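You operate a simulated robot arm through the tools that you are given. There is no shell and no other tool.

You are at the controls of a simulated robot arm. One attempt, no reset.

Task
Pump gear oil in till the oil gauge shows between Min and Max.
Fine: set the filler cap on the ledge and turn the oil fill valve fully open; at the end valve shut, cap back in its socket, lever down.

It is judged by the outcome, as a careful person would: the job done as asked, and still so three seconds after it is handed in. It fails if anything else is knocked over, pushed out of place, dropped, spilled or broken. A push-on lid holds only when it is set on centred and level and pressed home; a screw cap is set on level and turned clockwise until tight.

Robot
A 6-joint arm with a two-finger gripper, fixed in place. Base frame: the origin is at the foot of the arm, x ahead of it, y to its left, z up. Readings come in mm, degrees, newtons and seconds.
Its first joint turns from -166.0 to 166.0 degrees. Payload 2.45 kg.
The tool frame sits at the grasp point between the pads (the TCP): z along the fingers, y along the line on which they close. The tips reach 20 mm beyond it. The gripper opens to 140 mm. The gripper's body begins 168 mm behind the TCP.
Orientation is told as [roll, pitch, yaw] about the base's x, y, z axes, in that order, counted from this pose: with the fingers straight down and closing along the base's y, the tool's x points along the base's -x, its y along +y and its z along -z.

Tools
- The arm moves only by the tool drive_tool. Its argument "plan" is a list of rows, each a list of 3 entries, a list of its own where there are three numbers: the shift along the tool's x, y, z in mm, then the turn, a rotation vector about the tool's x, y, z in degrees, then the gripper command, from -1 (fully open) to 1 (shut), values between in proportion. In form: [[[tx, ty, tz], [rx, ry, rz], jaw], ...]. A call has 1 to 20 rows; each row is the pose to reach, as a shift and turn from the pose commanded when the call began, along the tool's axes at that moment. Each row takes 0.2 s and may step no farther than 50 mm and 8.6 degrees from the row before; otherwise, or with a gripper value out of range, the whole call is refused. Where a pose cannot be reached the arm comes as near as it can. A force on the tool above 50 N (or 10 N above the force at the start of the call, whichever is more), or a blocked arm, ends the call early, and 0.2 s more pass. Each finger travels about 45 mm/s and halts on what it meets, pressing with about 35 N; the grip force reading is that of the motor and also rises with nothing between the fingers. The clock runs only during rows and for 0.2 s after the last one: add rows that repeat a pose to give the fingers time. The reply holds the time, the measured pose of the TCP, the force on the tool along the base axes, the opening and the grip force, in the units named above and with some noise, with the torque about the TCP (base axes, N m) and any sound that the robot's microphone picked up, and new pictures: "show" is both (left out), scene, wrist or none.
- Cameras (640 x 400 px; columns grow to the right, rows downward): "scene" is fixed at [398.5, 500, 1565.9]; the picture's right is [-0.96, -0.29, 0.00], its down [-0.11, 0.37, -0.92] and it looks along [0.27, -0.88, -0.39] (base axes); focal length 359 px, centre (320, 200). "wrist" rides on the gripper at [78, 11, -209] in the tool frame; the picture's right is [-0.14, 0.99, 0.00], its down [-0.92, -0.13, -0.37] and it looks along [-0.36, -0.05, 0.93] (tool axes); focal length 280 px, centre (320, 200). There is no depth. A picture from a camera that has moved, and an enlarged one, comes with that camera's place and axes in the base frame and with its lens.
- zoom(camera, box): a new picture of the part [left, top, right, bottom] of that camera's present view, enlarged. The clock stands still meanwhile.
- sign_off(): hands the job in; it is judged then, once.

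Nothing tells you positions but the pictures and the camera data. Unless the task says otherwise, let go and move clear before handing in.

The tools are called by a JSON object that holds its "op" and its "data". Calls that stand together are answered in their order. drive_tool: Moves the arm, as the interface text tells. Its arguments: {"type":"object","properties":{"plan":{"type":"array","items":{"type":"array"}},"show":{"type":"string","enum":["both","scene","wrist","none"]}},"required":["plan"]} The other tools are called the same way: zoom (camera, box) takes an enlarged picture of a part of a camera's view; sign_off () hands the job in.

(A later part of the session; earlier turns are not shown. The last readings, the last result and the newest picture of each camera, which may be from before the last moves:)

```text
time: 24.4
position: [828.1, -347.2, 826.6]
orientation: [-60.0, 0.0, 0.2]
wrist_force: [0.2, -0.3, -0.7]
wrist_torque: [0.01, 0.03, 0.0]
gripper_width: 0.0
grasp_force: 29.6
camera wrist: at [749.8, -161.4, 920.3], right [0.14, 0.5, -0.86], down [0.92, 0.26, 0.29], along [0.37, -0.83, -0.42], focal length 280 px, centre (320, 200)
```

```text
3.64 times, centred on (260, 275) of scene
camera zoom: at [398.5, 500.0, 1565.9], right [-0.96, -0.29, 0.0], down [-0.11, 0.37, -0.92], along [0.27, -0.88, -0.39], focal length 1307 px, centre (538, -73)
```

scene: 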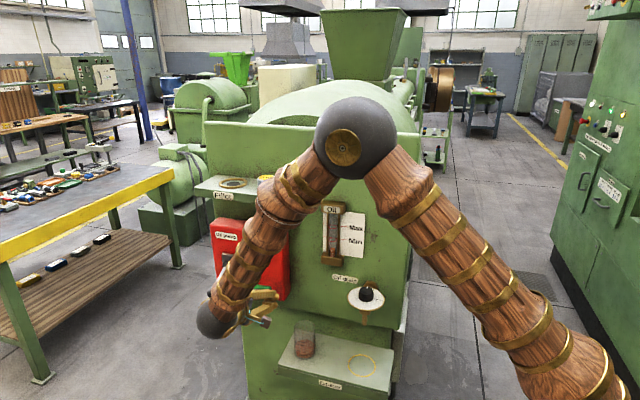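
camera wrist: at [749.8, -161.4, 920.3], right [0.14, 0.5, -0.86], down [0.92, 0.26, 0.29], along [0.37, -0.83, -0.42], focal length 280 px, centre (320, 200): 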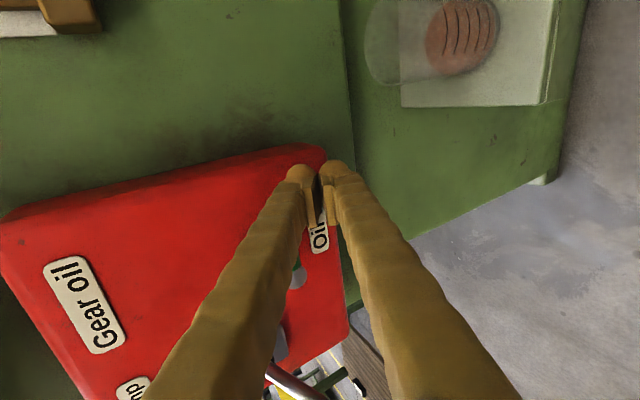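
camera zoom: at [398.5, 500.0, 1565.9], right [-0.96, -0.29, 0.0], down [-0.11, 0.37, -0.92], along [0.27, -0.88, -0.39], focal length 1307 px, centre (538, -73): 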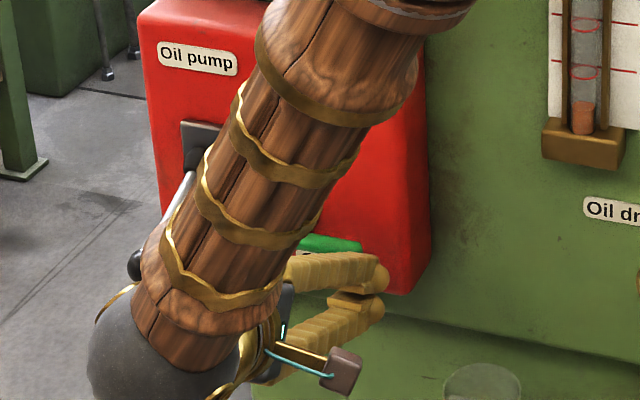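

The fingers sit just under the handle. I'll push up gently and watch the force.

{"op": "drive_tool", "data": {"plan": [[[0, -6.9, -4], [0, 0, 0], 1], [[-0.5, -13, -7.5], [0, 0, 0], 1], [[-1, -19.9, -11.5], [0, 0, 0], 1], [[-2, -26.8, -15.5], [0, 0, 0], 1], [[-3.5, -33.8, -19.5], [0, 0, 0], 1]]}}

{"op": "zoom", "data": {"camera": "wrist", "box": [200, 110, 400, 300]}}

{"op": "zoom", "data": {"camera": "scene", "box": [200, 220, 320, 330]}}

```text
time: 25.6
position: [830.2, -347.2, 864.4]
orientation: [-60.0, 0.0, 0.0]
wrist_force: [-0.8, -0.3, -0.1]
wrist_torque: [0.01, 0.04, -0.01]
gripper_width: 0.0
grasp_force: 29.3
camera wrist: at [754.2, -160.8, 959.1], right [0.14, 0.5, -0.86], down [0.92, 0.26, 0.29], along [0.37, -0.83, -0.42], focal length 280 px, centre (320, 200)
```

scene: 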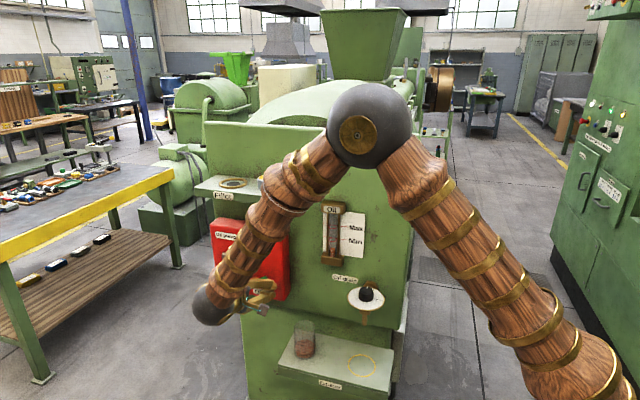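
wrist: 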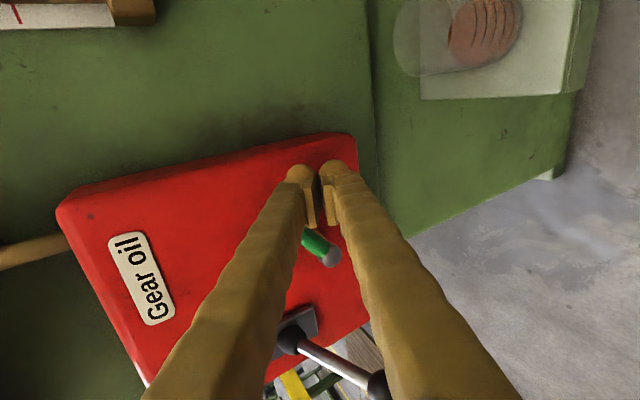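

```text
2.11 times, centred on (300, 205) of wrist
camera zoom: at [754.2, -160.8, 959.1], right [0.14, 0.5, -0.86], down [0.92, 0.26, 0.29], along [0.37, -0.83, -0.42], focal length 590 px, centre (362, 190)
```

zoom: 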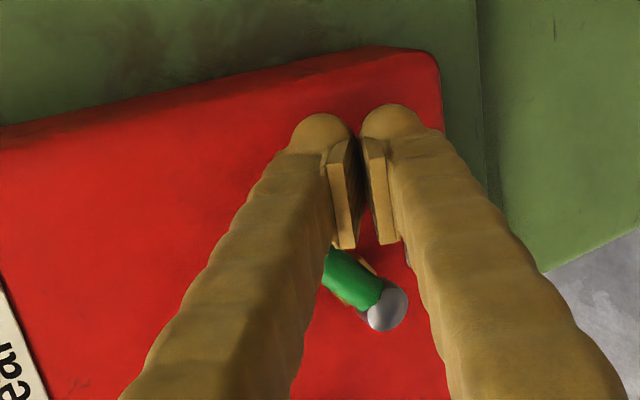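

```text
3.64 times, centred on (260, 275) of scene
camera zoom: at [398.5, 500.0, 1565.9], right [-0.96, -0.29, 0.0], down [-0.11, 0.37, -0.92], along [0.27, -0.88, -0.39], focal length 1307 px, centre (538, -73)
```

zoom: 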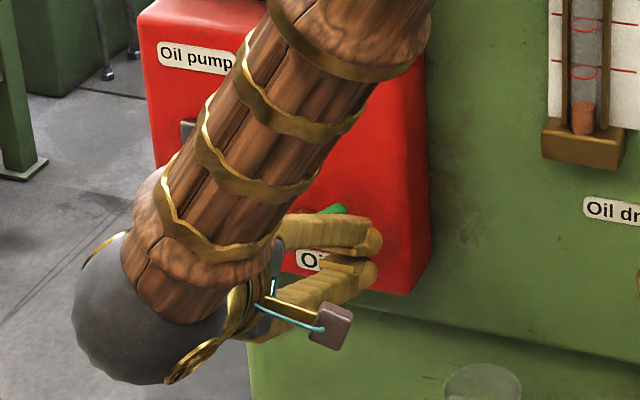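

The handle turns up with little resistance, so I'll continue the arc to vertical.

{"op": "drive_tool", "data": {"plan": [[[-6, -7.8, -4.5], [0, 0, 0], 1], [[-12, -14.7, -8.5], [0, 0, 0], 1], [[-18, -20.8, -12], [0, 0, 0], 1], [[-25, -25.1, -14.5], [0, 0, 0], 1], [[-32, -28.6, -16.5], [0, 0, 0], 1], [[-39, -31.2, -18], [0, 0, 0], 1], [[-45, -32, -18.5], [0, 0, 0], 1]]}}

{"op": "zoom", "data": {"camera": "wrist", "box": [200, 110, 400, 300]}}

{"op": "zoom", "data": {"camera": "scene", "box": [200, 210, 320, 320]}}

```text
time: 27.2
position: [874.7, -346.9, 902.2]
orientation: [-60.1, -0.1, -0.1]
wrist_force: [-39.1, 8.0, 1.2]
wrist_torque: [-0.62, -0.02, -0.48]
gripper_width: 0.0
grasp_force: 29.8
camera wrist: at [797.0, -160.9, 996.1], right [0.14, 0.49, -0.86], down [0.92, 0.25, 0.29], along [0.36, -0.83, -0.42], focal length 280 px, centre (320, 200)
```

scene: 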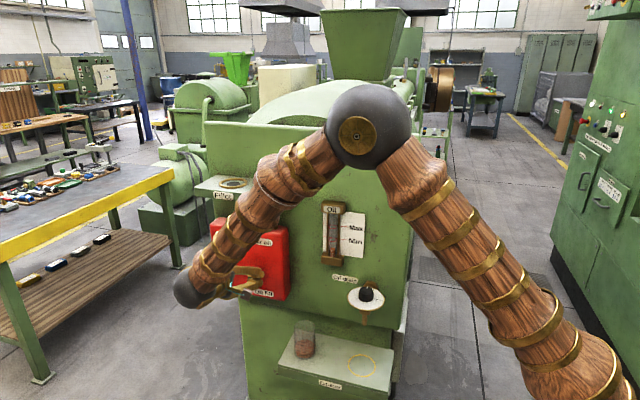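
wrist: 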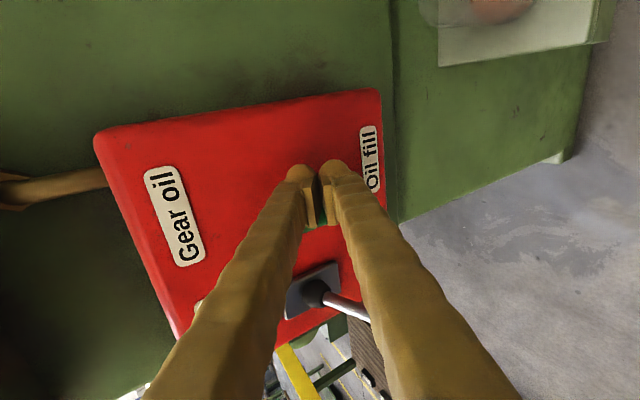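

```text
2.11 times, centred on (300, 205) of wrist
camera zoom: at [797.0, -160.9, 996.1], right [0.14, 0.49, -0.86], down [0.92, 0.25, 0.29], along [0.36, -0.83, -0.42], focal length 590 px, centre (362, 190)
```

zoom: 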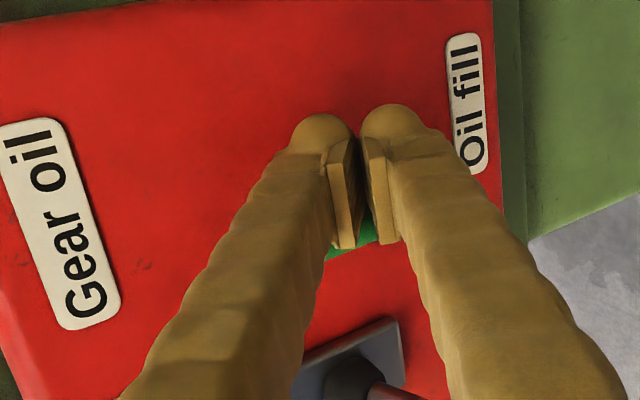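

```text
3.64 times, centred on (260, 265) of scene
camera zoom: at [398.5, 500.0, 1565.9], right [-0.96, -0.29, 0.0], down [-0.11, 0.37, -0.92], along [0.27, -0.88, -0.39], focal length 1307 px, centre (538, -36)
```

zoom: 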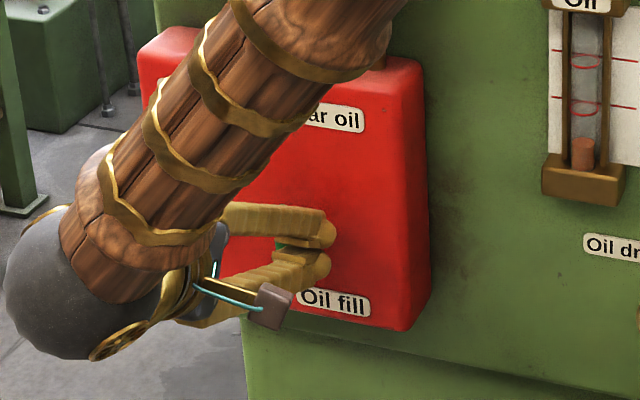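

The handle stands vertical and a 39 N reaction shows it is at its stop, so fully open. I'll back off toward -x, then away from the panel, and verify.

{"op": "drive_tool", "data": {"plan": [[[15, 0, 0], [0, 0, 0], 1], [[35, 0, 0], [0, 0, 0], 1], [[40, 10, -25], [0, 0, 0], 1], [[40, 25, -55], [0, 0, 0], 1], [[40, 45, -90], [0, 0, 0], 1], [[40, 45, -90], [0, 0, 0], 1]]}}

{"op": "zoom", "data": {"camera": "wrist", "box": [120, 60, 420, 320]}}

{"op": "zoom", "data": {"camera": "scene", "box": [190, 200, 370, 320]}}

```text
time: 28.6
position: [835.1, -245.8, 907.7]
orientation: [-60.0, 0.1, 0.1]
wrist_force: [0.4, 0.3, -0.8]
wrist_torque: [-0.02, -0.01, 0.0]
gripper_width: 0.0
grasp_force: 29.0
camera wrist: at [757.9, -60.1, 1002.0], right [0.14, 0.5, -0.86], down [0.92, 0.26, 0.29], along [0.37, -0.83, -0.42], focal length 280 px, centre (320, 200)
```

scene: 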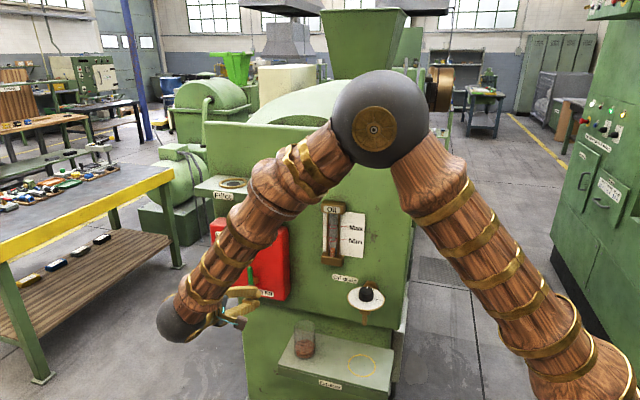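
wrist: 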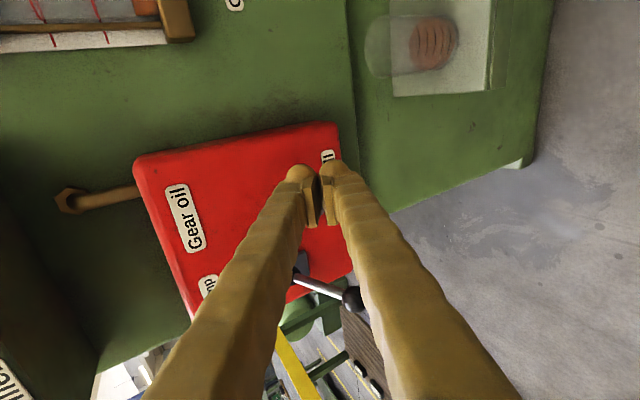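

```text
1.54 times, centred on (270, 190) of wrist
camera zoom: at [757.9, -60.1, 1002.0], right [0.14, 0.5, -0.86], down [0.92, 0.26, 0.29], along [0.37, -0.83, -0.42], focal length 431 px, centre (397, 215)
```

zoom: 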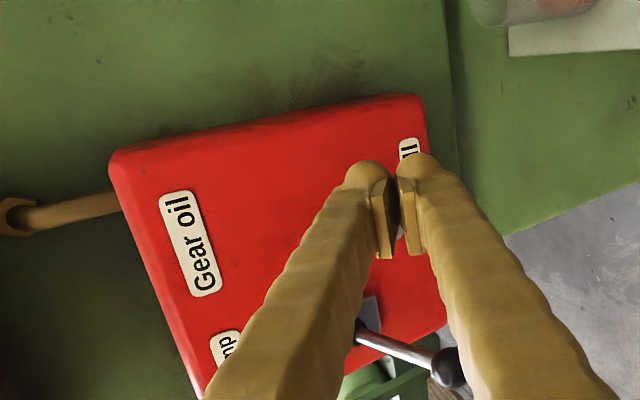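

```text
3.33 times, centred on (280, 260) of scene
camera zoom: at [398.5, 500.0, 1565.9], right [-0.96, -0.29, 0.0], down [-0.11, 0.37, -0.92], along [0.27, -0.88, -0.39], focal length 1198 px, centre (453, 0)
```

zoom: 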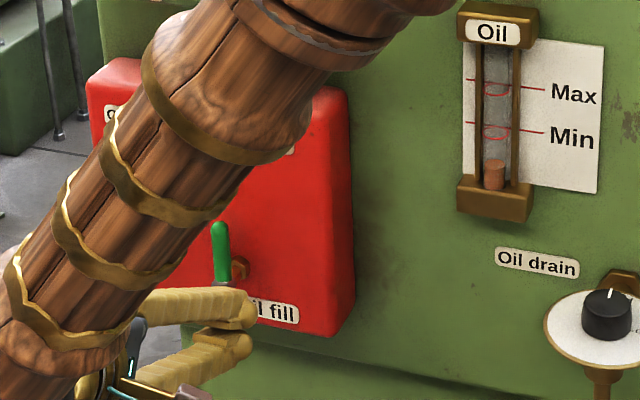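

The handle is vertical and the valve is open. Next is the pump lever: I'll turn the wrist 90° so the fingers close along x, move in front of and above the lever ball, and open the jaws to about 60 mm.

{"op": "drive_tool", "data": {"plan": [[[-12, -2, -6], [0, 0, -8.2], 1], [[-24, -4, -12], [0, 0, -16.4], 0.8], [[-36, -6, -18], [0, 0, -24.6], 0.6], [[-48, -8, -24], [0, 0, -32.8], 0.3], [[-60, -10, -30], [0, 0, -41], 0.14], [[-72, -12, -36], [0, 0, -49.2], 0.14], [[-84, -14, -42], [0, 0, -57.4], 0.14], [[-96, -16, -48], [0, 0, -65.6], 0.14], [[-108, -18, -54], [0, 0, -73.8], 0.14], [[-120, -20, -60], [0, 0, -82], 0.14], [[-132, -22, -66], [0, 0, -90], 0.14], [[-132, -22, -66], [0, 0, -90], 0.14]]}}

{"op": "zoom", "data": {"camera": "wrist", "box": [200, 50, 500, 250]}}

```text
time: 31.2
position: [967.7, -198.9, 959.7]
orientation: [0.1, 60.0, 90.3]
wrist_force: [-0.1, -0.2, -1.7]
wrist_torque: [0.01, -0.01, 0.01]
gripper_width: 60.1
grasp_force: 0.0
camera wrist: at [958.3, -58.1, 1131.1], right [-0.99, 0.07, -0.12], down [0.12, 0.78, -0.61], along [0.05, -0.62, -0.78], focal length 280 px, centre (320, 200)
```

scene: 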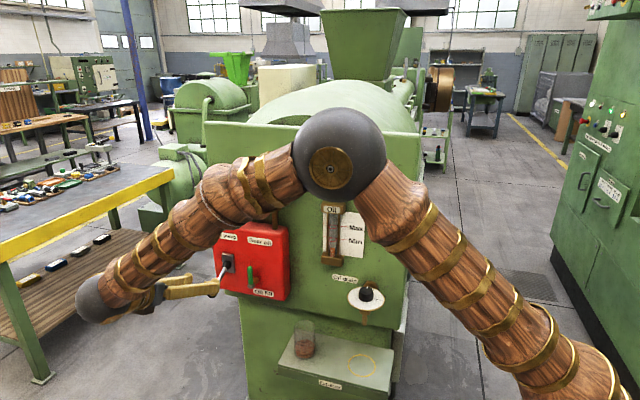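
wrist: 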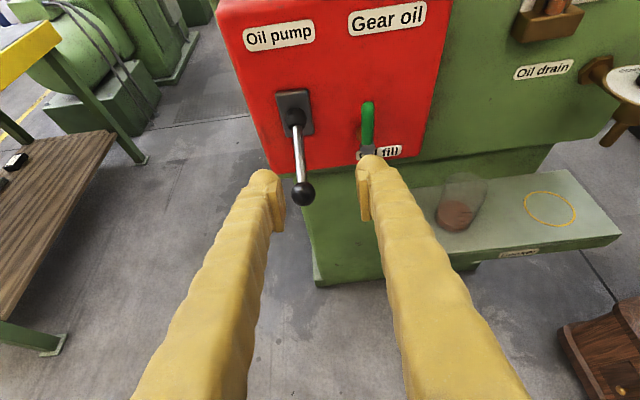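

```text
2.00 times, centred on (350, 150) of wrist
camera zoom: at [958.3, -58.1, 1131.1], right [-0.99, 0.07, -0.12], down [0.12, 0.78, -0.61], along [0.05, -0.62, -0.78], focal length 561 px, centre (260, 300)
```

zoom: 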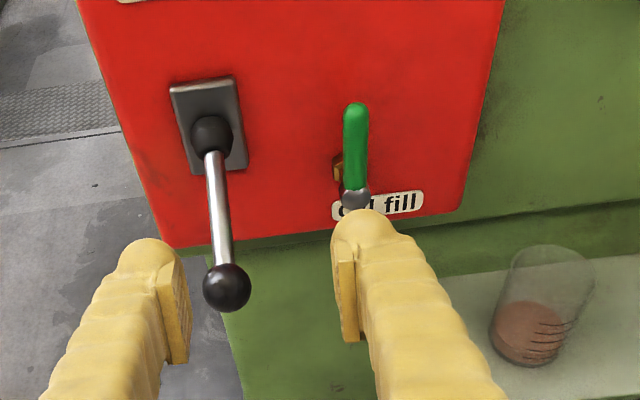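

The lever ball is at about (996, -291, 857), with its pivot near (996, -391, 904), so it swings in the y–z plane. I'll line up and move in along the tool axis to put the ball between the pads.

{"op": "drive_tool", "data": {"plan": [[[-22, -15, 16], [0, 0, 0], 0.14], [[-43.1, -28.8, 31.3], [0, 0, 0], 0.14], [[-43.1, -28.8, 60], [0, 0, 0], 0.14], [[-43.1, -28.8, 90], [0, 0, 0], 0.14], [[-43.1, -28.8, 115], [0, 0, 0], 0.14], [[-43.1, -28.8, 115], [0, 0, 0], 0.14]]}}

{"op": "zoom", "data": {"camera": "wrist", "box": [220, 70, 440, 250]}}

```text
time: 32.6
position: [996.9, -278.2, 866.3]
orientation: [-0.1, 60.0, 90.2]
wrist_force: [0.4, -0.4, 0.6]
wrist_torque: [-0.01, -0.02, 0.01]
gripper_width: 60.4
grasp_force: 0.1
camera wrist: at [987.0, -136.7, 1037.0], right [-0.99, 0.07, -0.12], down [0.13, 0.78, -0.61], along [0.05, -0.62, -0.78], focal length 280 px, centre (320, 200)
```

scene: 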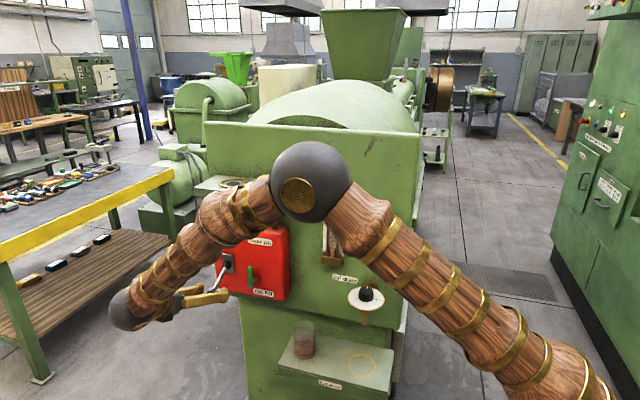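
wrist: 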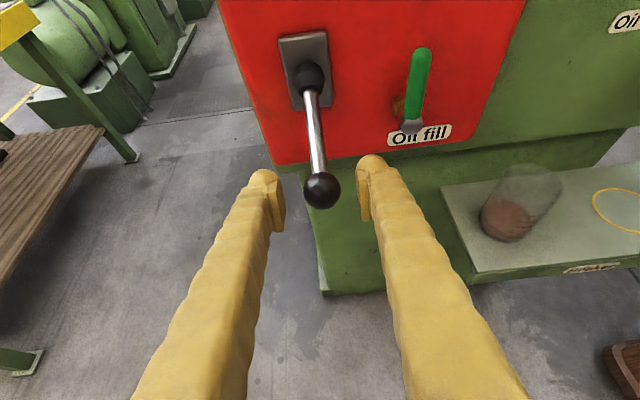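

```text
2.22 times, centred on (330, 160) of wrist
camera zoom: at [987.0, -136.7, 1037.0], right [-0.99, 0.07, -0.12], down [0.13, 0.78, -0.61], along [0.05, -0.62, -0.78], focal length 623 px, centre (298, 289)
```

zoom: 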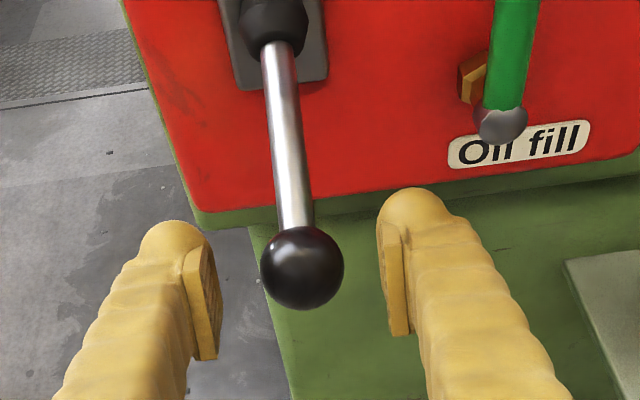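

The ball is centred between the fingers. I'll advance 14 mm more and close on it.

{"op": "drive_tool", "data": {"plan": [[[0, 0, 8], [0, 0, 0], 0.14], [[0, 0, 14], [0, 0, 0], 0.14], [[0, 0, 14], [0, 0, 0], 0.4], [[0, 0, 14], [0, 0, 0], 0.7], [[0, 0, 14], [0, 0, 0], 0.9], [[0, 0, 14], [0, 0, 0], 0.9], [[0, 0, 14], [0, 0, 0], 0.9]]}}

{"op": "zoom", "data": {"camera": "wrist", "box": [220, 70, 440, 250]}}

```text
time: 34.2
position: [995.5, -290.0, 857.0]
orientation: [0.2, 60.1, 90.2]
wrist_force: [-42.5, 5.6, 2.9]
wrist_torque: [-0.19, -0.01, 0.05]
gripper_width: 27.6
grasp_force: 44.6
camera wrist: at [986.1, -149.0, 1029.6], right [-0.99, 0.07, -0.12], down [0.13, 0.78, -0.61], along [0.05, -0.62, -0.78], focal length 280 px, centre (320, 200)
```

scene: 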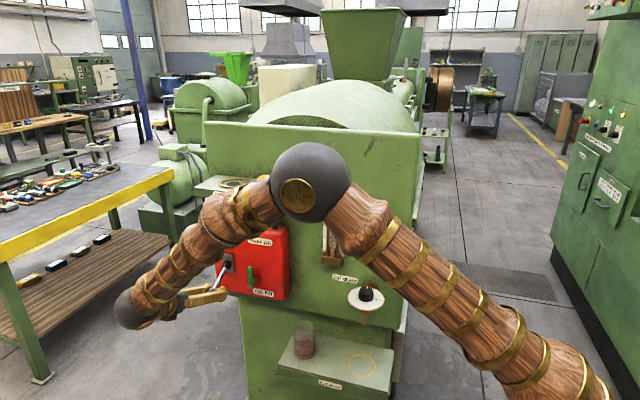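
wrist: 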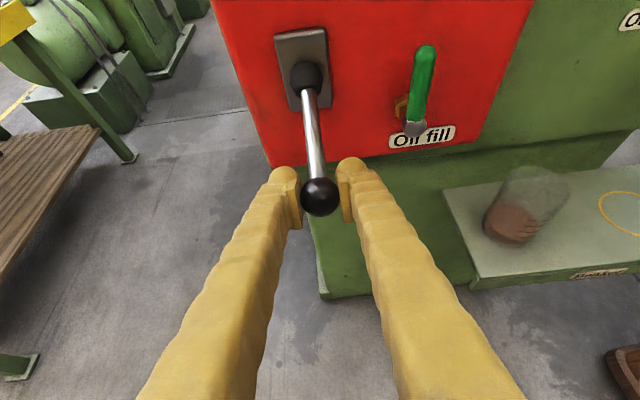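

```text
2.22 times, centred on (330, 160) of wrist
camera zoom: at [986.1, -149.0, 1029.6], right [-0.99, 0.07, -0.12], down [0.13, 0.78, -0.61], along [0.05, -0.62, -0.78], focal length 623 px, centre (298, 289)
```

zoom: 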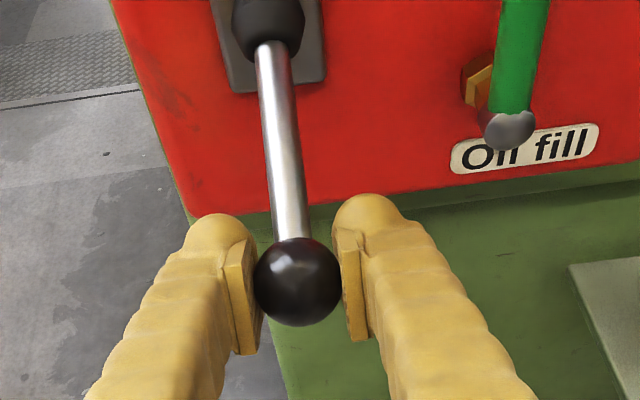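

The jaws hold the ball but with a sideways load of about 42 N. I'll shift the tool about 2.5 mm toward -x to centre it and relieve that.

{"op": "drive_tool", "data": {"plan": [[[0, 1.2, 0], [0, 0, 0], 0.9], [[0, 2.5, 0], [0, 0, 0], 0.9], [[0, 2.5, 0], [0, 0, 0], 0.9]], "show": "none"}}

```text
time: 35.0
position: [993.9, -289.6, 858.6]
orientation: [-0.1, 60.0, 90.1]
wrist_force: [5.9, -14.3, -4.9]
wrist_torque: [1.15, 0.04, 0.04]
gripper_width: 27.5
grasp_force: 45.3
```

The sideways load is gone. I'll raise the lever slowly along its arc to horizontal and check that the ball follows.

{"op": "drive_tool", "data": {"plan": [[[4, 2.5, -5], [0, 0, 0], 0.9], [[8, 2.5, -10.1], [0, 0, 0], 0.9], [[16.2, 2.5, -18.2], [0, 0, 0], 0.9], [[25.1, 2.5, -25.5], [0, 0, 0], 0.9], [[34.8, 2.5, -31.7], [0, 0, 0], 0.9]]}}

{"op": "zoom", "data": {"camera": "wrist", "box": [220, 70, 440, 250]}}

```text
time: 35.5
position: [994.9, -285.4, 865.7]
orientation: [-0.4, 59.9, 90.0]
wrist_force: [9.3, -1.6, -3.5]
wrist_torque: [0.25, 0.01, 0.0]
gripper_width: 27.7
grasp_force: 45.4
stopped in row 2: the force on the tool passed its limit at 54 N (the readings are from after the stop); the commanded pose is now the measured one
camera wrist: at [983.9, -144.8, 1037.5], right [-0.99, 0.06, -0.12], down [0.12, 0.78, -0.61], along [0.06, -0.62, -0.78], focal length 280 px, centre (320, 200)
```

scene: 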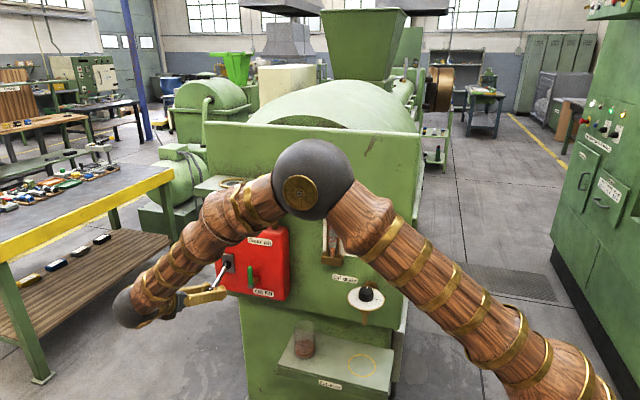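
wrist: 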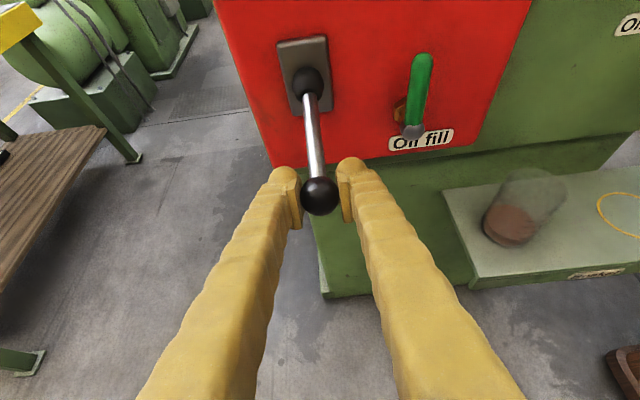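

```text
2.22 times, centred on (330, 160) of wrist
camera zoom: at [983.9, -144.8, 1037.5], right [-0.99, 0.06, -0.12], down [0.12, 0.78, -0.61], along [0.06, -0.62, -0.78], focal length 623 px, centre (298, 289)
```

zoom: 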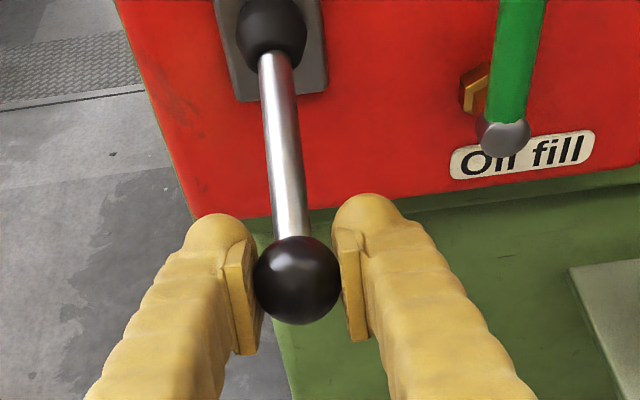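

My last command shifted the tool sideways by another 2.5 mm by mistake, and that tripped the force limit. The ball has already moved up a little with the fingers. I'll continue the arc without any sideways shift.

{"op": "drive_tool", "data": {"plan": [[[3.6, 0, -4.3], [0, 0, 0], 0.9], [[7.3, 0, -8.3], [0, 0, 0], 0.9], [[11.6, 0, -12.2], [0, 0, 0], 0.9], [[16, 0, -15.9], [0, 0, 0], 0.9]], "show": "wrist"}}

```text
time: 36.5
position: [995.0, -280.0, 888.6]
orientation: [-0.5, 60.0, 89.9]
wrist_force: [21.8, -2.0, -12.3]
wrist_torque: [1.25, 0.02, -0.02]
gripper_width: 27.7
grasp_force: 44.7
camera wrist: at [983.8, -138.9, 1059.6], right [-0.99, 0.06, -0.12], down [0.12, 0.78, -0.61], along [0.06, -0.62, -0.78], focal length 280 px, centre (320, 200)
```

wrist: 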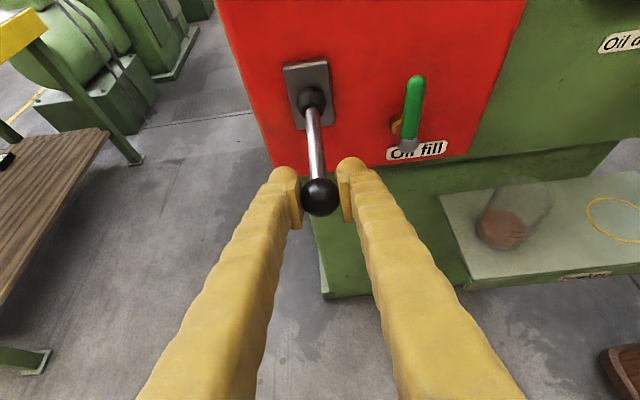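

The ball follows the fingers. I'll keep going up with a small sideways correction.

{"op": "drive_tool", "data": {"plan": [[[4.6, -0.6, -3.4], [0, 0, 0], 0.9], [[9.3, -1.2, -6.7], [0, 0, 0], 0.9], [[14.3, -1.2, -9.7], [0, 0, 0], 0.9], [[19.3, -1.2, -12.5], [0, 0, 0], 0.9], [[24.5, -1.2, -15], [0, 0, 0], 0.9], [[29.8, -1.2, -17.2], [0, 0, 0], 0.9]], "show": "both"}}

```text
time: 37.9
position: [994.4, -280.5, 922.4]
orientation: [-0.5, 60.0, 90.0]
wrist_force: [-2.6, -1.6, -12.2]
wrist_torque: [1.17, 0.02, -0.02]
gripper_width: 27.7
grasp_force: 45.2
camera wrist: at [984.2, -139.4, 1094.1], right [-0.99, 0.06, -0.12], down [0.13, 0.78, -0.61], along [0.06, -0.62, -0.78], focal length 280 px, centre (320, 200)
```

scene: 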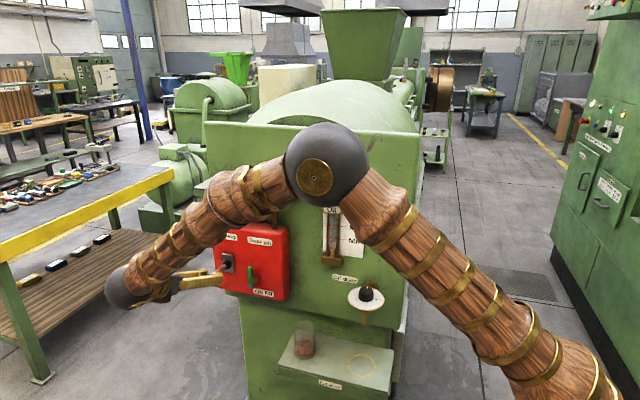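
wrist: 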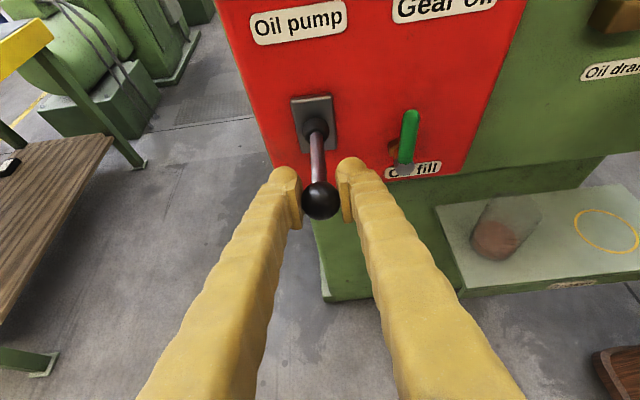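

The lever is now slightly above horizontal with a steady 12 N resistance. I'll check the gauge.

{"op": "zoom", "data": {"camera": "scene", "box": [300, 190, 380, 280]}}

```text
4.44 times, centred on (340, 235) of scene
camera zoom: at [398.5, 500.0, 1565.9], right [-0.96, -0.29, 0.0], down [-0.11, 0.37, -0.92], along [0.27, -0.88, -0.39], focal length 1597 px, centre (231, 44)
```

zoom: 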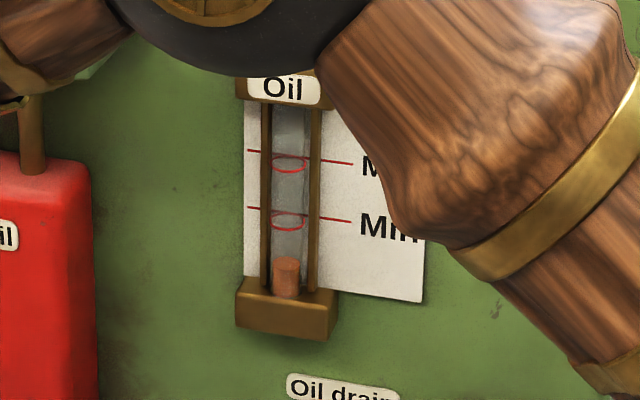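

{"op": "drive_tool", "data": {"plan": [[[5.4, 0, -1.9], [0, 0, 0], 0.9], [[10.9, 0, -3.65], [0, 0, 0], 0.9], [[16.5, 0, -4.9], [0, 0, 0], 0.9], [[22.2, 0, -6], [0, 0, 0], 0.9], [[27.9, 0, -6.7], [0, 0, 0], 0.9], [[33.6, 0, -7.2], [0, 0, 0], 0.9]], "show": "wrist"}}

{"op": "zoom", "data": {"camera": "scene", "box": [300, 190, 380, 280]}}

```text
time: 39.3
position: [995.2, -289.3, 954.7]
orientation: [-0.4, 59.9, 90.0]
wrist_force: [-22.0, 4.9, -8.6]
wrist_torque: [1.22, 0.19, 0.05]
gripper_width: 27.7
grasp_force: 45.1
camera wrist: at [984.3, -149.6, 1126.8], right [-0.99, 0.06, -0.12], down [0.13, 0.78, -0.61], along [0.06, -0.62, -0.78], focal length 280 px, centre (320, 200)
```

wrist: 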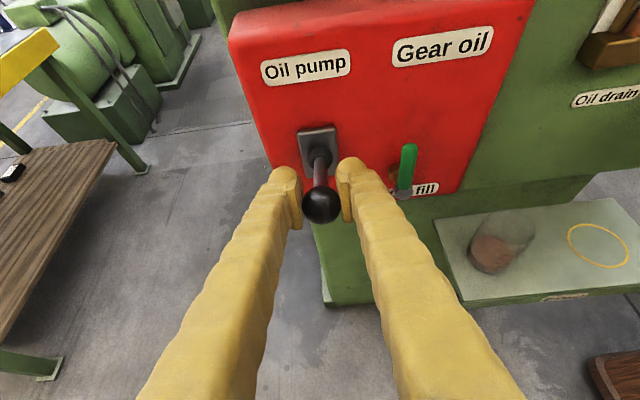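

```text
4.44 times, centred on (340, 235) of scene
camera zoom: at [398.5, 500.0, 1565.9], right [-0.96, -0.29, 0.0], down [-0.11, 0.37, -0.92], along [0.27, -0.88, -0.39], focal length 1597 px, centre (231, 44)
```

zoom: 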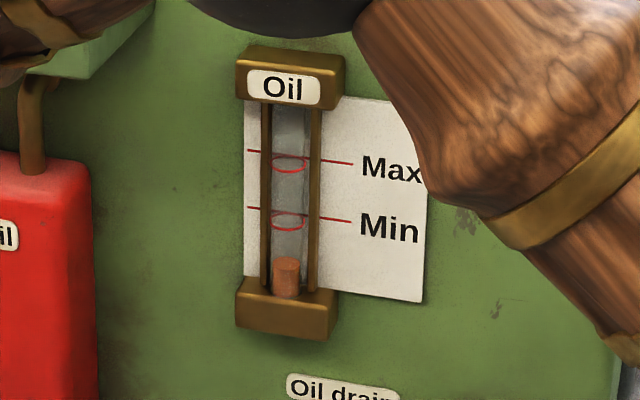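

Oil level is unchanged so far, so the delivery may be on the down stroke. I'll continue up toward the upper stop with a sideways trim.

{"op": "drive_tool", "data": {"plan": [[[5.7, 0.6, 0], [0, 0, 0], 0.9], [[11.5, 1.2, 0], [0, 0, 0], 0.9], [[17.2, 1.2, 0.6], [0, 0, 0], 0.9], [[23, 1.2, 1.2], [0, 0, 0], 0.9], [[28.6, 1.2, 2.3], [0, 0, 0], 0.9], [[34.3, 1.2, 3.5], [0, 0, 0], 0.9]], "show": "wrist"}}

{"op": "zoom", "data": {"camera": "scene", "box": [300, 190, 380, 280]}}

```text
time: 40.7
position: [994.6, -311.1, 983.3]
orientation: [-0.4, 60.0, 90.0]
wrist_force: [0.1, -0.5, -0.1]
wrist_torque: [0.02, 0.03, 0.02]
gripper_width: 7.0
grasp_force: 0.0
camera wrist: at [982.9, -169.9, 1154.7], right [-0.99, 0.06, -0.12], down [0.13, 0.78, -0.61], along [0.06, -0.62, -0.78], focal length 280 px, centre (320, 200)
```

wrist: 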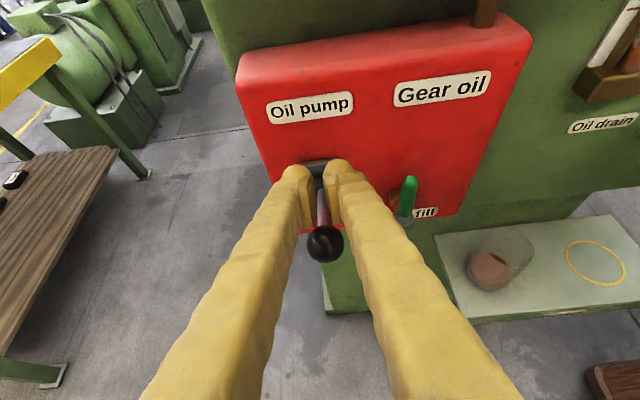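

```text
4.44 times, centred on (340, 235) of scene
camera zoom: at [398.5, 500.0, 1565.9], right [-0.96, -0.29, 0.0], down [-0.11, 0.37, -0.92], along [0.27, -0.88, -0.39], focal length 1597 px, centre (231, 44)
```

zoom: 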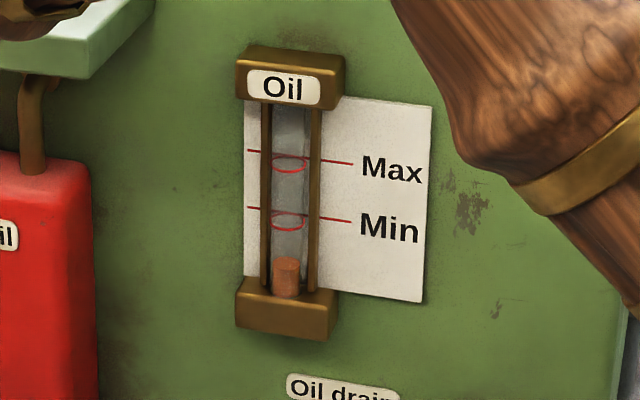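

The ball slipped out at the upper stop (about +23°) and the lever stayed up. I'll open around the rod, move back to the ball, and re-grip for the down stroke.

{"op": "drive_tool", "data": {"plan": [[[0, 0, 0], [0, 0, 0], 0.6], [[0, 0, 0], [0, 0, 0], 0.4], [[0, 0, 0], [0, 0, 0], 0.3], [[0, 0, 0], [0, 0, 0], 0.3], [[-15, 0, 0], [0, 0, 0], 0.3], [[-30, 0, 0], [0, 0, 0], 0.3], [[-42, 0, 0], [0, 0, 0], 0.3], [[-42, 0, 0], [0, 0, 0], 0.3]], "show": "wrist"}}

{"op": "zoom", "data": {"camera": "wrist", "box": [220, 70, 440, 250]}}

```text
time: 42.5
position: [994.3, -289.0, 946.2]
orientation: [-0.4, 60.1, 90.1]
wrist_force: [0.2, 0.2, -0.2]
wrist_torque: [-0.01, -0.01, 0.04]
gripper_width: 49.1
grasp_force: 0.1
camera wrist: at [982.6, -148.8, 1118.1], right [-0.99, 0.06, -0.12], down [0.12, 0.78, -0.61], along [0.06, -0.62, -0.78], focal length 280 px, centre (320, 200)
```

wrist: 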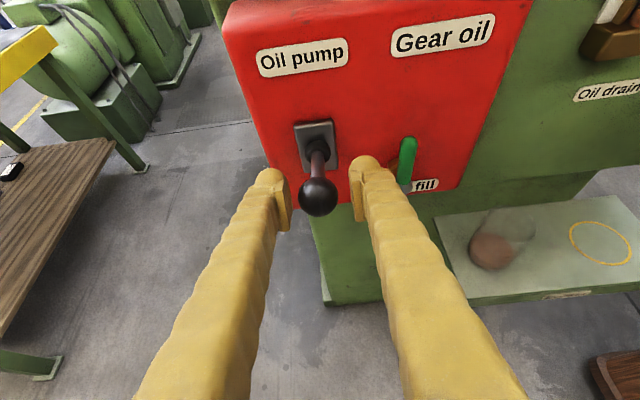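

```text
2.22 times, centred on (330, 160) of wrist
camera zoom: at [982.6, -148.8, 1118.1], right [-0.99, 0.06, -0.12], down [0.12, 0.78, -0.61], along [0.06, -0.62, -0.78], focal length 623 px, centre (298, 289)
```

zoom: 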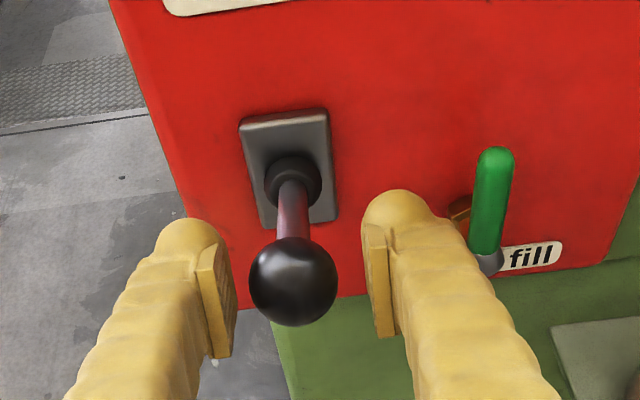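

{"op": "drive_tool", "data": {"plan": [[[0, 0, 0], [0, 0, 0], 0.5], [[0, 0, 0], [0, 0, 0], 0.7], [[0, 0, 0], [0, 0, 0], 0.9], [[0, 0, 0], [0, 0, 0], 0.9]], "show": "none"}}

```text
time: 43.5
position: [994.4, -289.5, 947.0]
orientation: [-0.6, 60.0, 90.0]
wrist_force: [39.1, -9.7, -4.6]
wrist_torque: [-0.05, 0.08, -0.16]
gripper_width: 27.7
grasp_force: 39.1
```

{"op": "drive_tool", "data": {"plan": [[[0, -1, 0], [0, 0, 0], 0.9], [[0, -2, 0], [0, 0, 0], 0.9]], "show": "none"}}

```text
time: 44.1
position: [995.2, -289.7, 947.3]
orientation: [-0.3, 60.0, 90.0]
wrist_force: [6.5, -0.2, 3.7]
wrist_torque: [-0.29, -0.02, -0.04]
gripper_width: 27.5
grasp_force: 44.8
```

The grip is balanced now. I'll do the down stroke along the arc.

{"op": "drive_tool", "data": {"plan": [[[-5.6, -0.3, 1], [0, 0, 0], 0.9], [[-11.3, -0.3, 2.15], [0, 0, 0], 0.9], [[-16.8, -0.3, 3.7], [0, 0, 0], 0.9], [[-22.4, -0.3, 5.4], [0, 0, 0], 0.9], [[-27.7, -0.3, 7.5], [0, 0, 0], 0.9], [[-33, -0.3, 9.8], [0, 0, 0], 0.9], [[-38.1, -0.3, 12.4], [0, 0, 0], 0.9], [[-43.2, -0.3, 15.2], [0, 0, 0], 0.9]], "show": "wrist"}}

{"op": "zoom", "data": {"camera": "scene", "box": [300, 190, 380, 280]}}

```text
time: 45.4
position: [995.2, -283.5, 916.8]
orientation: [-0.2, 60.0, 90.2]
wrist_force: [-9.9, 7.2, 4.7]
wrist_torque: [-0.41, -0.02, 0.02]
gripper_width: 27.4
grasp_force: 44.3
stopped in row 6: the force on the tool passed its limit at 52 N (the readings are from after the stop); the commanded pose is now the measured one
camera wrist: at [984.9, -141.5, 1089.5], right [-0.99, 0.07, -0.12], down [0.13, 0.78, -0.61], along [0.05, -0.62, -0.78], focal length 280 px, centre (320, 200)
```

wrist: 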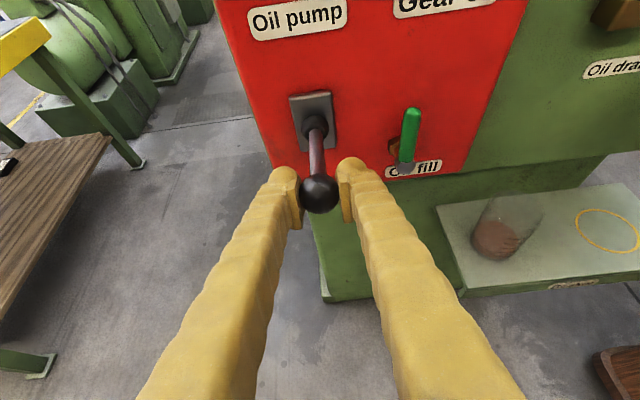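

```text
4.44 times, centred on (340, 235) of scene
camera zoom: at [398.5, 500.0, 1565.9], right [-0.96, -0.29, 0.0], down [-0.11, 0.37, -0.92], along [0.27, -0.88, -0.39], focal length 1597 px, centre (231, 44)
```

zoom: 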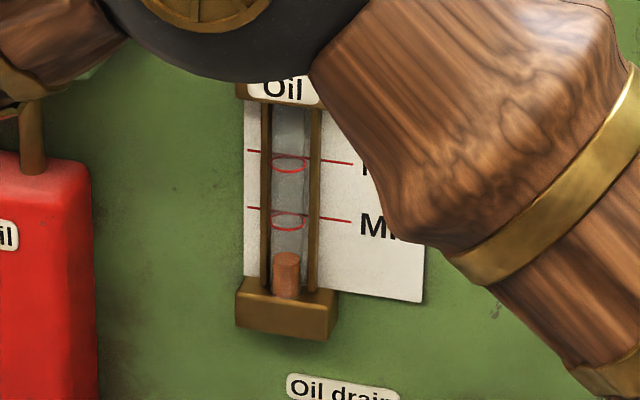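

The gauge has risen slightly, so the down stroke delivers oil, but it resists more. I'll continue down more slowly.

{"op": "drive_tool", "data": {"plan": [[[-3.5, 0, 1.6], [0, 0, 0], 0.9], [[-6.9, 0, 3.25], [0, 0, 0], 0.9], [[-10.4, 0, 5.1], [0, 0, 0], 0.9], [[-13.6, 0, 7], [0, 0, 0], 0.9]], "show": "none"}}

```text
time: 46.4
position: [995.7, -281.9, 903.0]
orientation: [-0.1, 60.1, 90.0]
wrist_force: [-17.9, 3.3, 13.0]
wrist_torque: [-1.32, -0.11, 0.04]
gripper_width: 27.5
grasp_force: 45.0
```

{"op": "drive_tool", "data": {"plan": [[[-4.8, 0.8, 3.1], [0, 0, 0], 0.9], [[-9.5, 0.8, 6.5], [0, 0, 0], 0.9], [[-14, 0.8, 10.2], [0, 0, 0], 0.9], [[-18.2, 0.8, 14], [0, 0, 0], 0.9], [[-22.4, 0.8, 18], [0, 0, 0], 0.9], [[-26.3, 0.8, 22.3], [0, 0, 0], 0.9], [[-29.8, 0.8, 26.7], [0, 0, 0], 0.9]], "show": "wrist"}}

{"op": "zoom", "data": {"camera": "scene", "box": [300, 190, 380, 280]}}

```text
time: 48.0
position: [994.1, -289.1, 863.5]
orientation: [-0.2, 60.0, 90.1]
wrist_force: [10.4, 17.7, 7.3]
wrist_torque: [-1.46, 0.15, -0.04]
gripper_width: 27.6
grasp_force: 45.3
camera wrist: at [984.4, -148.6, 1034.6], right [-0.99, 0.06, -0.12], down [0.12, 0.78, -0.61], along [0.06, -0.62, -0.78], focal length 280 px, centre (320, 200)
```

wrist: 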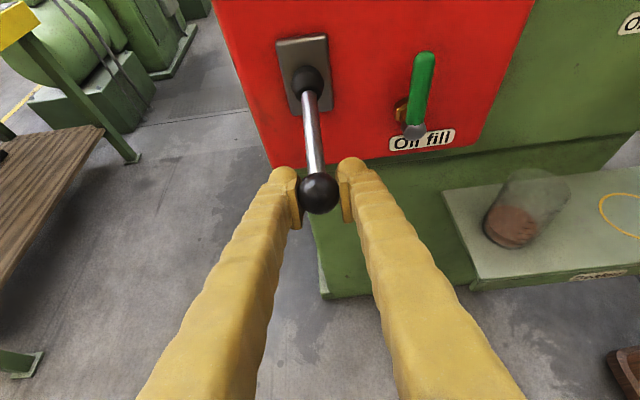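

```text
4.44 times, centred on (340, 235) of scene
camera zoom: at [398.5, 500.0, 1565.9], right [-0.96, -0.29, 0.0], down [-0.11, 0.37, -0.92], along [0.27, -0.88, -0.39], focal length 1597 px, centre (231, 44)
```

zoom: 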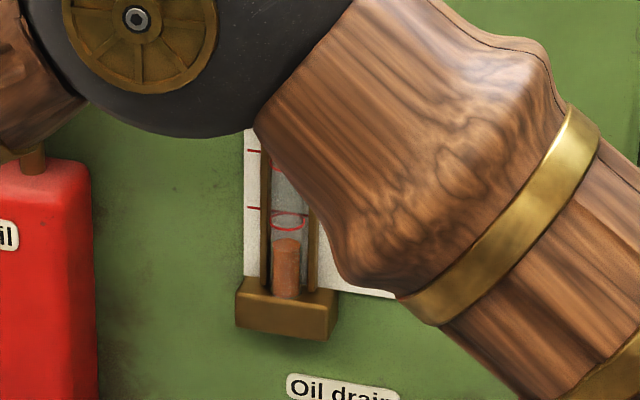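

One stroke raised the level by about a third of the gap to Min. I'll do the next up stroke, stopping just short of the upper stop.

{"op": "drive_tool", "data": {"plan": [[[5.3, 0, -6.3], [0, 0, 0], 0.9], [[10.6, 0, -11.8], [0, 0, 0], 0.9], [[16.3, 0, -16.9], [0, 0, 0], 0.9], [[22.4, 0, -21.7], [0, 0, 0], 0.9], [[28.8, 0, -26], [0, 0, 0], 0.9], [[35.4, 0, -29.8], [0, 0, 0], 0.9], [[42.3, 0, -33.2], [0, 0, 0], 0.9], [[49.4, 0, -36], [0, 0, 0], 0.9], [[56.7, 0, -38.4], [0, 0, 0], 0.9], [[64.2, 0, -40.3], [0, 0, 0], 0.9]], "show": "wrist"}}

{"op": "zoom", "data": {"camera": "scene", "box": [300, 190, 380, 280]}}

```text
time: 50.2
position: [994.8, -287.7, 938.0]
orientation: [-0.1, 60.0, 90.1]
wrist_force: [19.6, 2.0, -11.1]
wrist_torque: [1.27, 0.09, -0.05]
gripper_width: 27.6
grasp_force: 44.8
camera wrist: at [984.7, -146.0, 1110.2], right [-0.99, 0.06, -0.12], down [0.13, 0.78, -0.61], along [0.05, -0.62, -0.78], focal length 280 px, centre (320, 200)
```

wrist: 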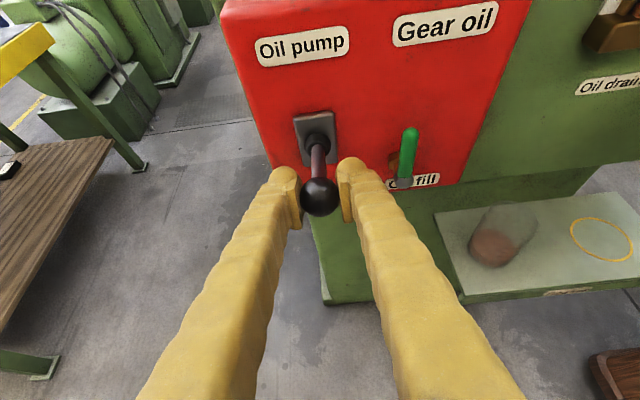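

```text
4.44 times, centred on (340, 235) of scene
camera zoom: at [398.5, 500.0, 1565.9], right [-0.96, -0.29, 0.0], down [-0.11, 0.37, -0.92], along [0.27, -0.88, -0.39], focal length 1597 px, centre (231, 44)
```

zoom: 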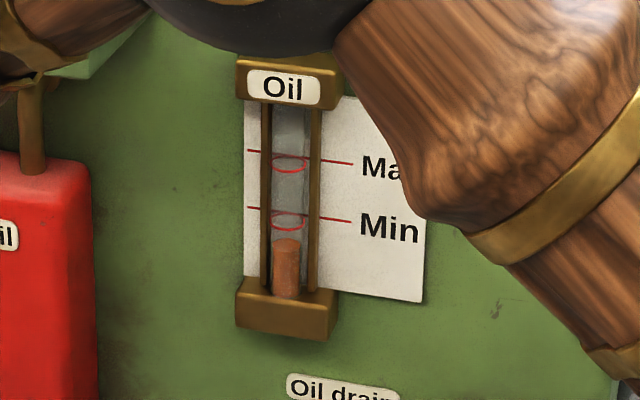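

The grip holds well. Second down stroke, at a gentle speed.

{"op": "drive_tool", "data": {"plan": [[[-5.6, -0.7, 1.3], [0, 0, 0], 0.9], [[-11.1, -0.7, 2.95], [0, 0, 0], 0.9], [[-16.6, -0.7, 4.9], [0, 0, 0], 0.9], [[-21.9, -0.5, 7.1], [0, 0, 0], 0.9], [[-27, -0.3, 9.55], [0, 0, 0], 0.9], [[-32.1, -0.1, 12.3], [0, 0, 0], 0.9], [[-37.1, 0, 15.35], [0, 0, 0], 0.9], [[-41.8, 0, 18.6], [0, 0, 0], 0.9], [[-46.4, 0, 22.1], [0, 0, 0], 0.9], [[-50.8, 0, 25.9], [0, 0, 0], 0.9], [[-54.9, 0, 29.9], [0, 0, 0], 0.9], [[-58.9, 0, 34], [0, 0, 0], 0.9], [[-63, 0, 37.7], [0, 0, 0], 0.9]], "show": "wrist"}}

{"op": "zoom", "data": {"camera": "scene", "box": [300, 190, 380, 280]}}

```text
time: 53.0
position: [995.1, -289.7, 866.3]
orientation: [-0.1, 60.0, 90.1]
wrist_force: [19.2, 10.7, 9.5]
wrist_torque: [-1.41, 0.2, -0.08]
gripper_width: 27.8
grasp_force: 44.8
camera wrist: at [984.5, -147.0, 1037.2], right [-0.99, 0.06, -0.12], down [0.13, 0.78, -0.61], along [0.06, -0.62, -0.78], focal length 280 px, centre (320, 200)
```

wrist: 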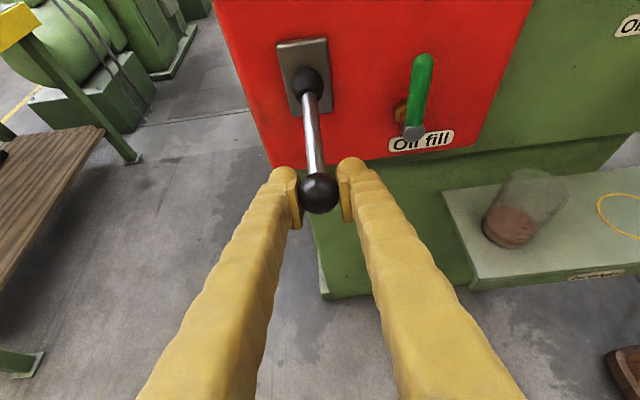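

```text
4.44 times, centred on (340, 235) of scene
camera zoom: at [398.5, 500.0, 1565.9], right [-0.96, -0.29, 0.0], down [-0.11, 0.37, -0.92], along [0.27, -0.88, -0.39], focal length 1597 px, centre (231, 44)
```

zoom: 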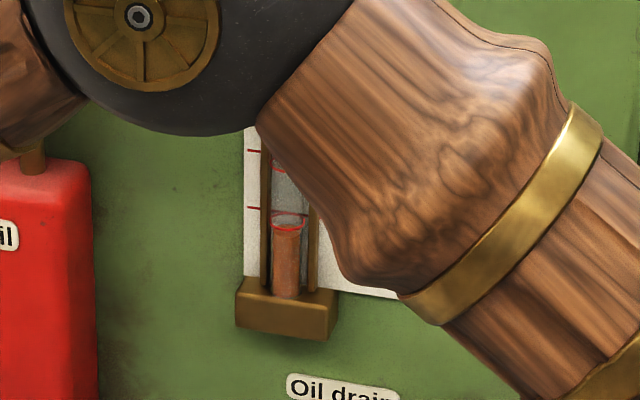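

The level is right at the Min mark. Two more strokes should put it near mid-range. Next up stroke.

{"op": "drive_tool", "data": {"plan": [[[5.3, -0.5, -5.2], [0, 0, 0], 0.9], [[10.8, -0.5, -10.6], [0, 0, 0], 0.9], [[16.6, -0.5, -15.7], [0, 0, 0], 0.9], [[22.7, -0.5, -20.3], [0, 0, 0], 0.9], [[29.1, -0.5, -24.4], [0, 0, 0], 0.9], [[35.9, -0.5, -28.2], [0, 0, 0], 0.9], [[42.8, -0.5, -31.4], [0, 0, 0], 0.9], [[50, -0.5, -34.2], [0, 0, 0], 0.9], [[57.4, -0.5, -36.4], [0, 0, 0], 0.9], [[64.8, -0.5, -38.1], [0, 0, 0], 0.9]], "show": "wrist"}}

{"op": "zoom", "data": {"camera": "scene", "box": [300, 190, 380, 280]}}

```text
time: 55.2
position: [993.7, -288.1, 940.7]
orientation: [-0.2, 60.0, 90.1]
wrist_force: [-9.7, 5.0, -10.8]
wrist_torque: [1.26, -0.03, 0.01]
gripper_width: 27.4
grasp_force: 45.3
camera wrist: at [984.9, -146.7, 1112.3], right [-0.99, 0.07, -0.12], down [0.13, 0.78, -0.61], along [0.05, -0.62, -0.78], focal length 280 px, centre (320, 200)
```

wrist: 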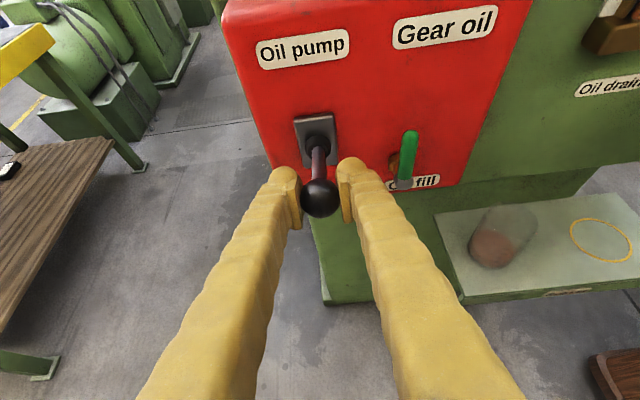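

```text
4.44 times, centred on (340, 235) of scene
camera zoom: at [398.5, 500.0, 1565.9], right [-0.96, -0.29, 0.0], down [-0.11, 0.37, -0.92], along [0.27, -0.88, -0.39], focal length 1597 px, centre (231, 44)
```

zoom: 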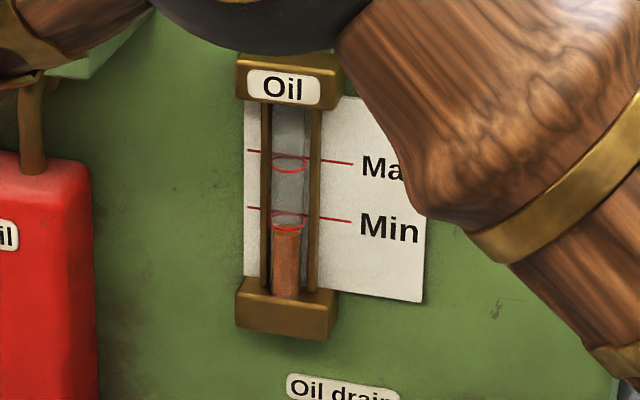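

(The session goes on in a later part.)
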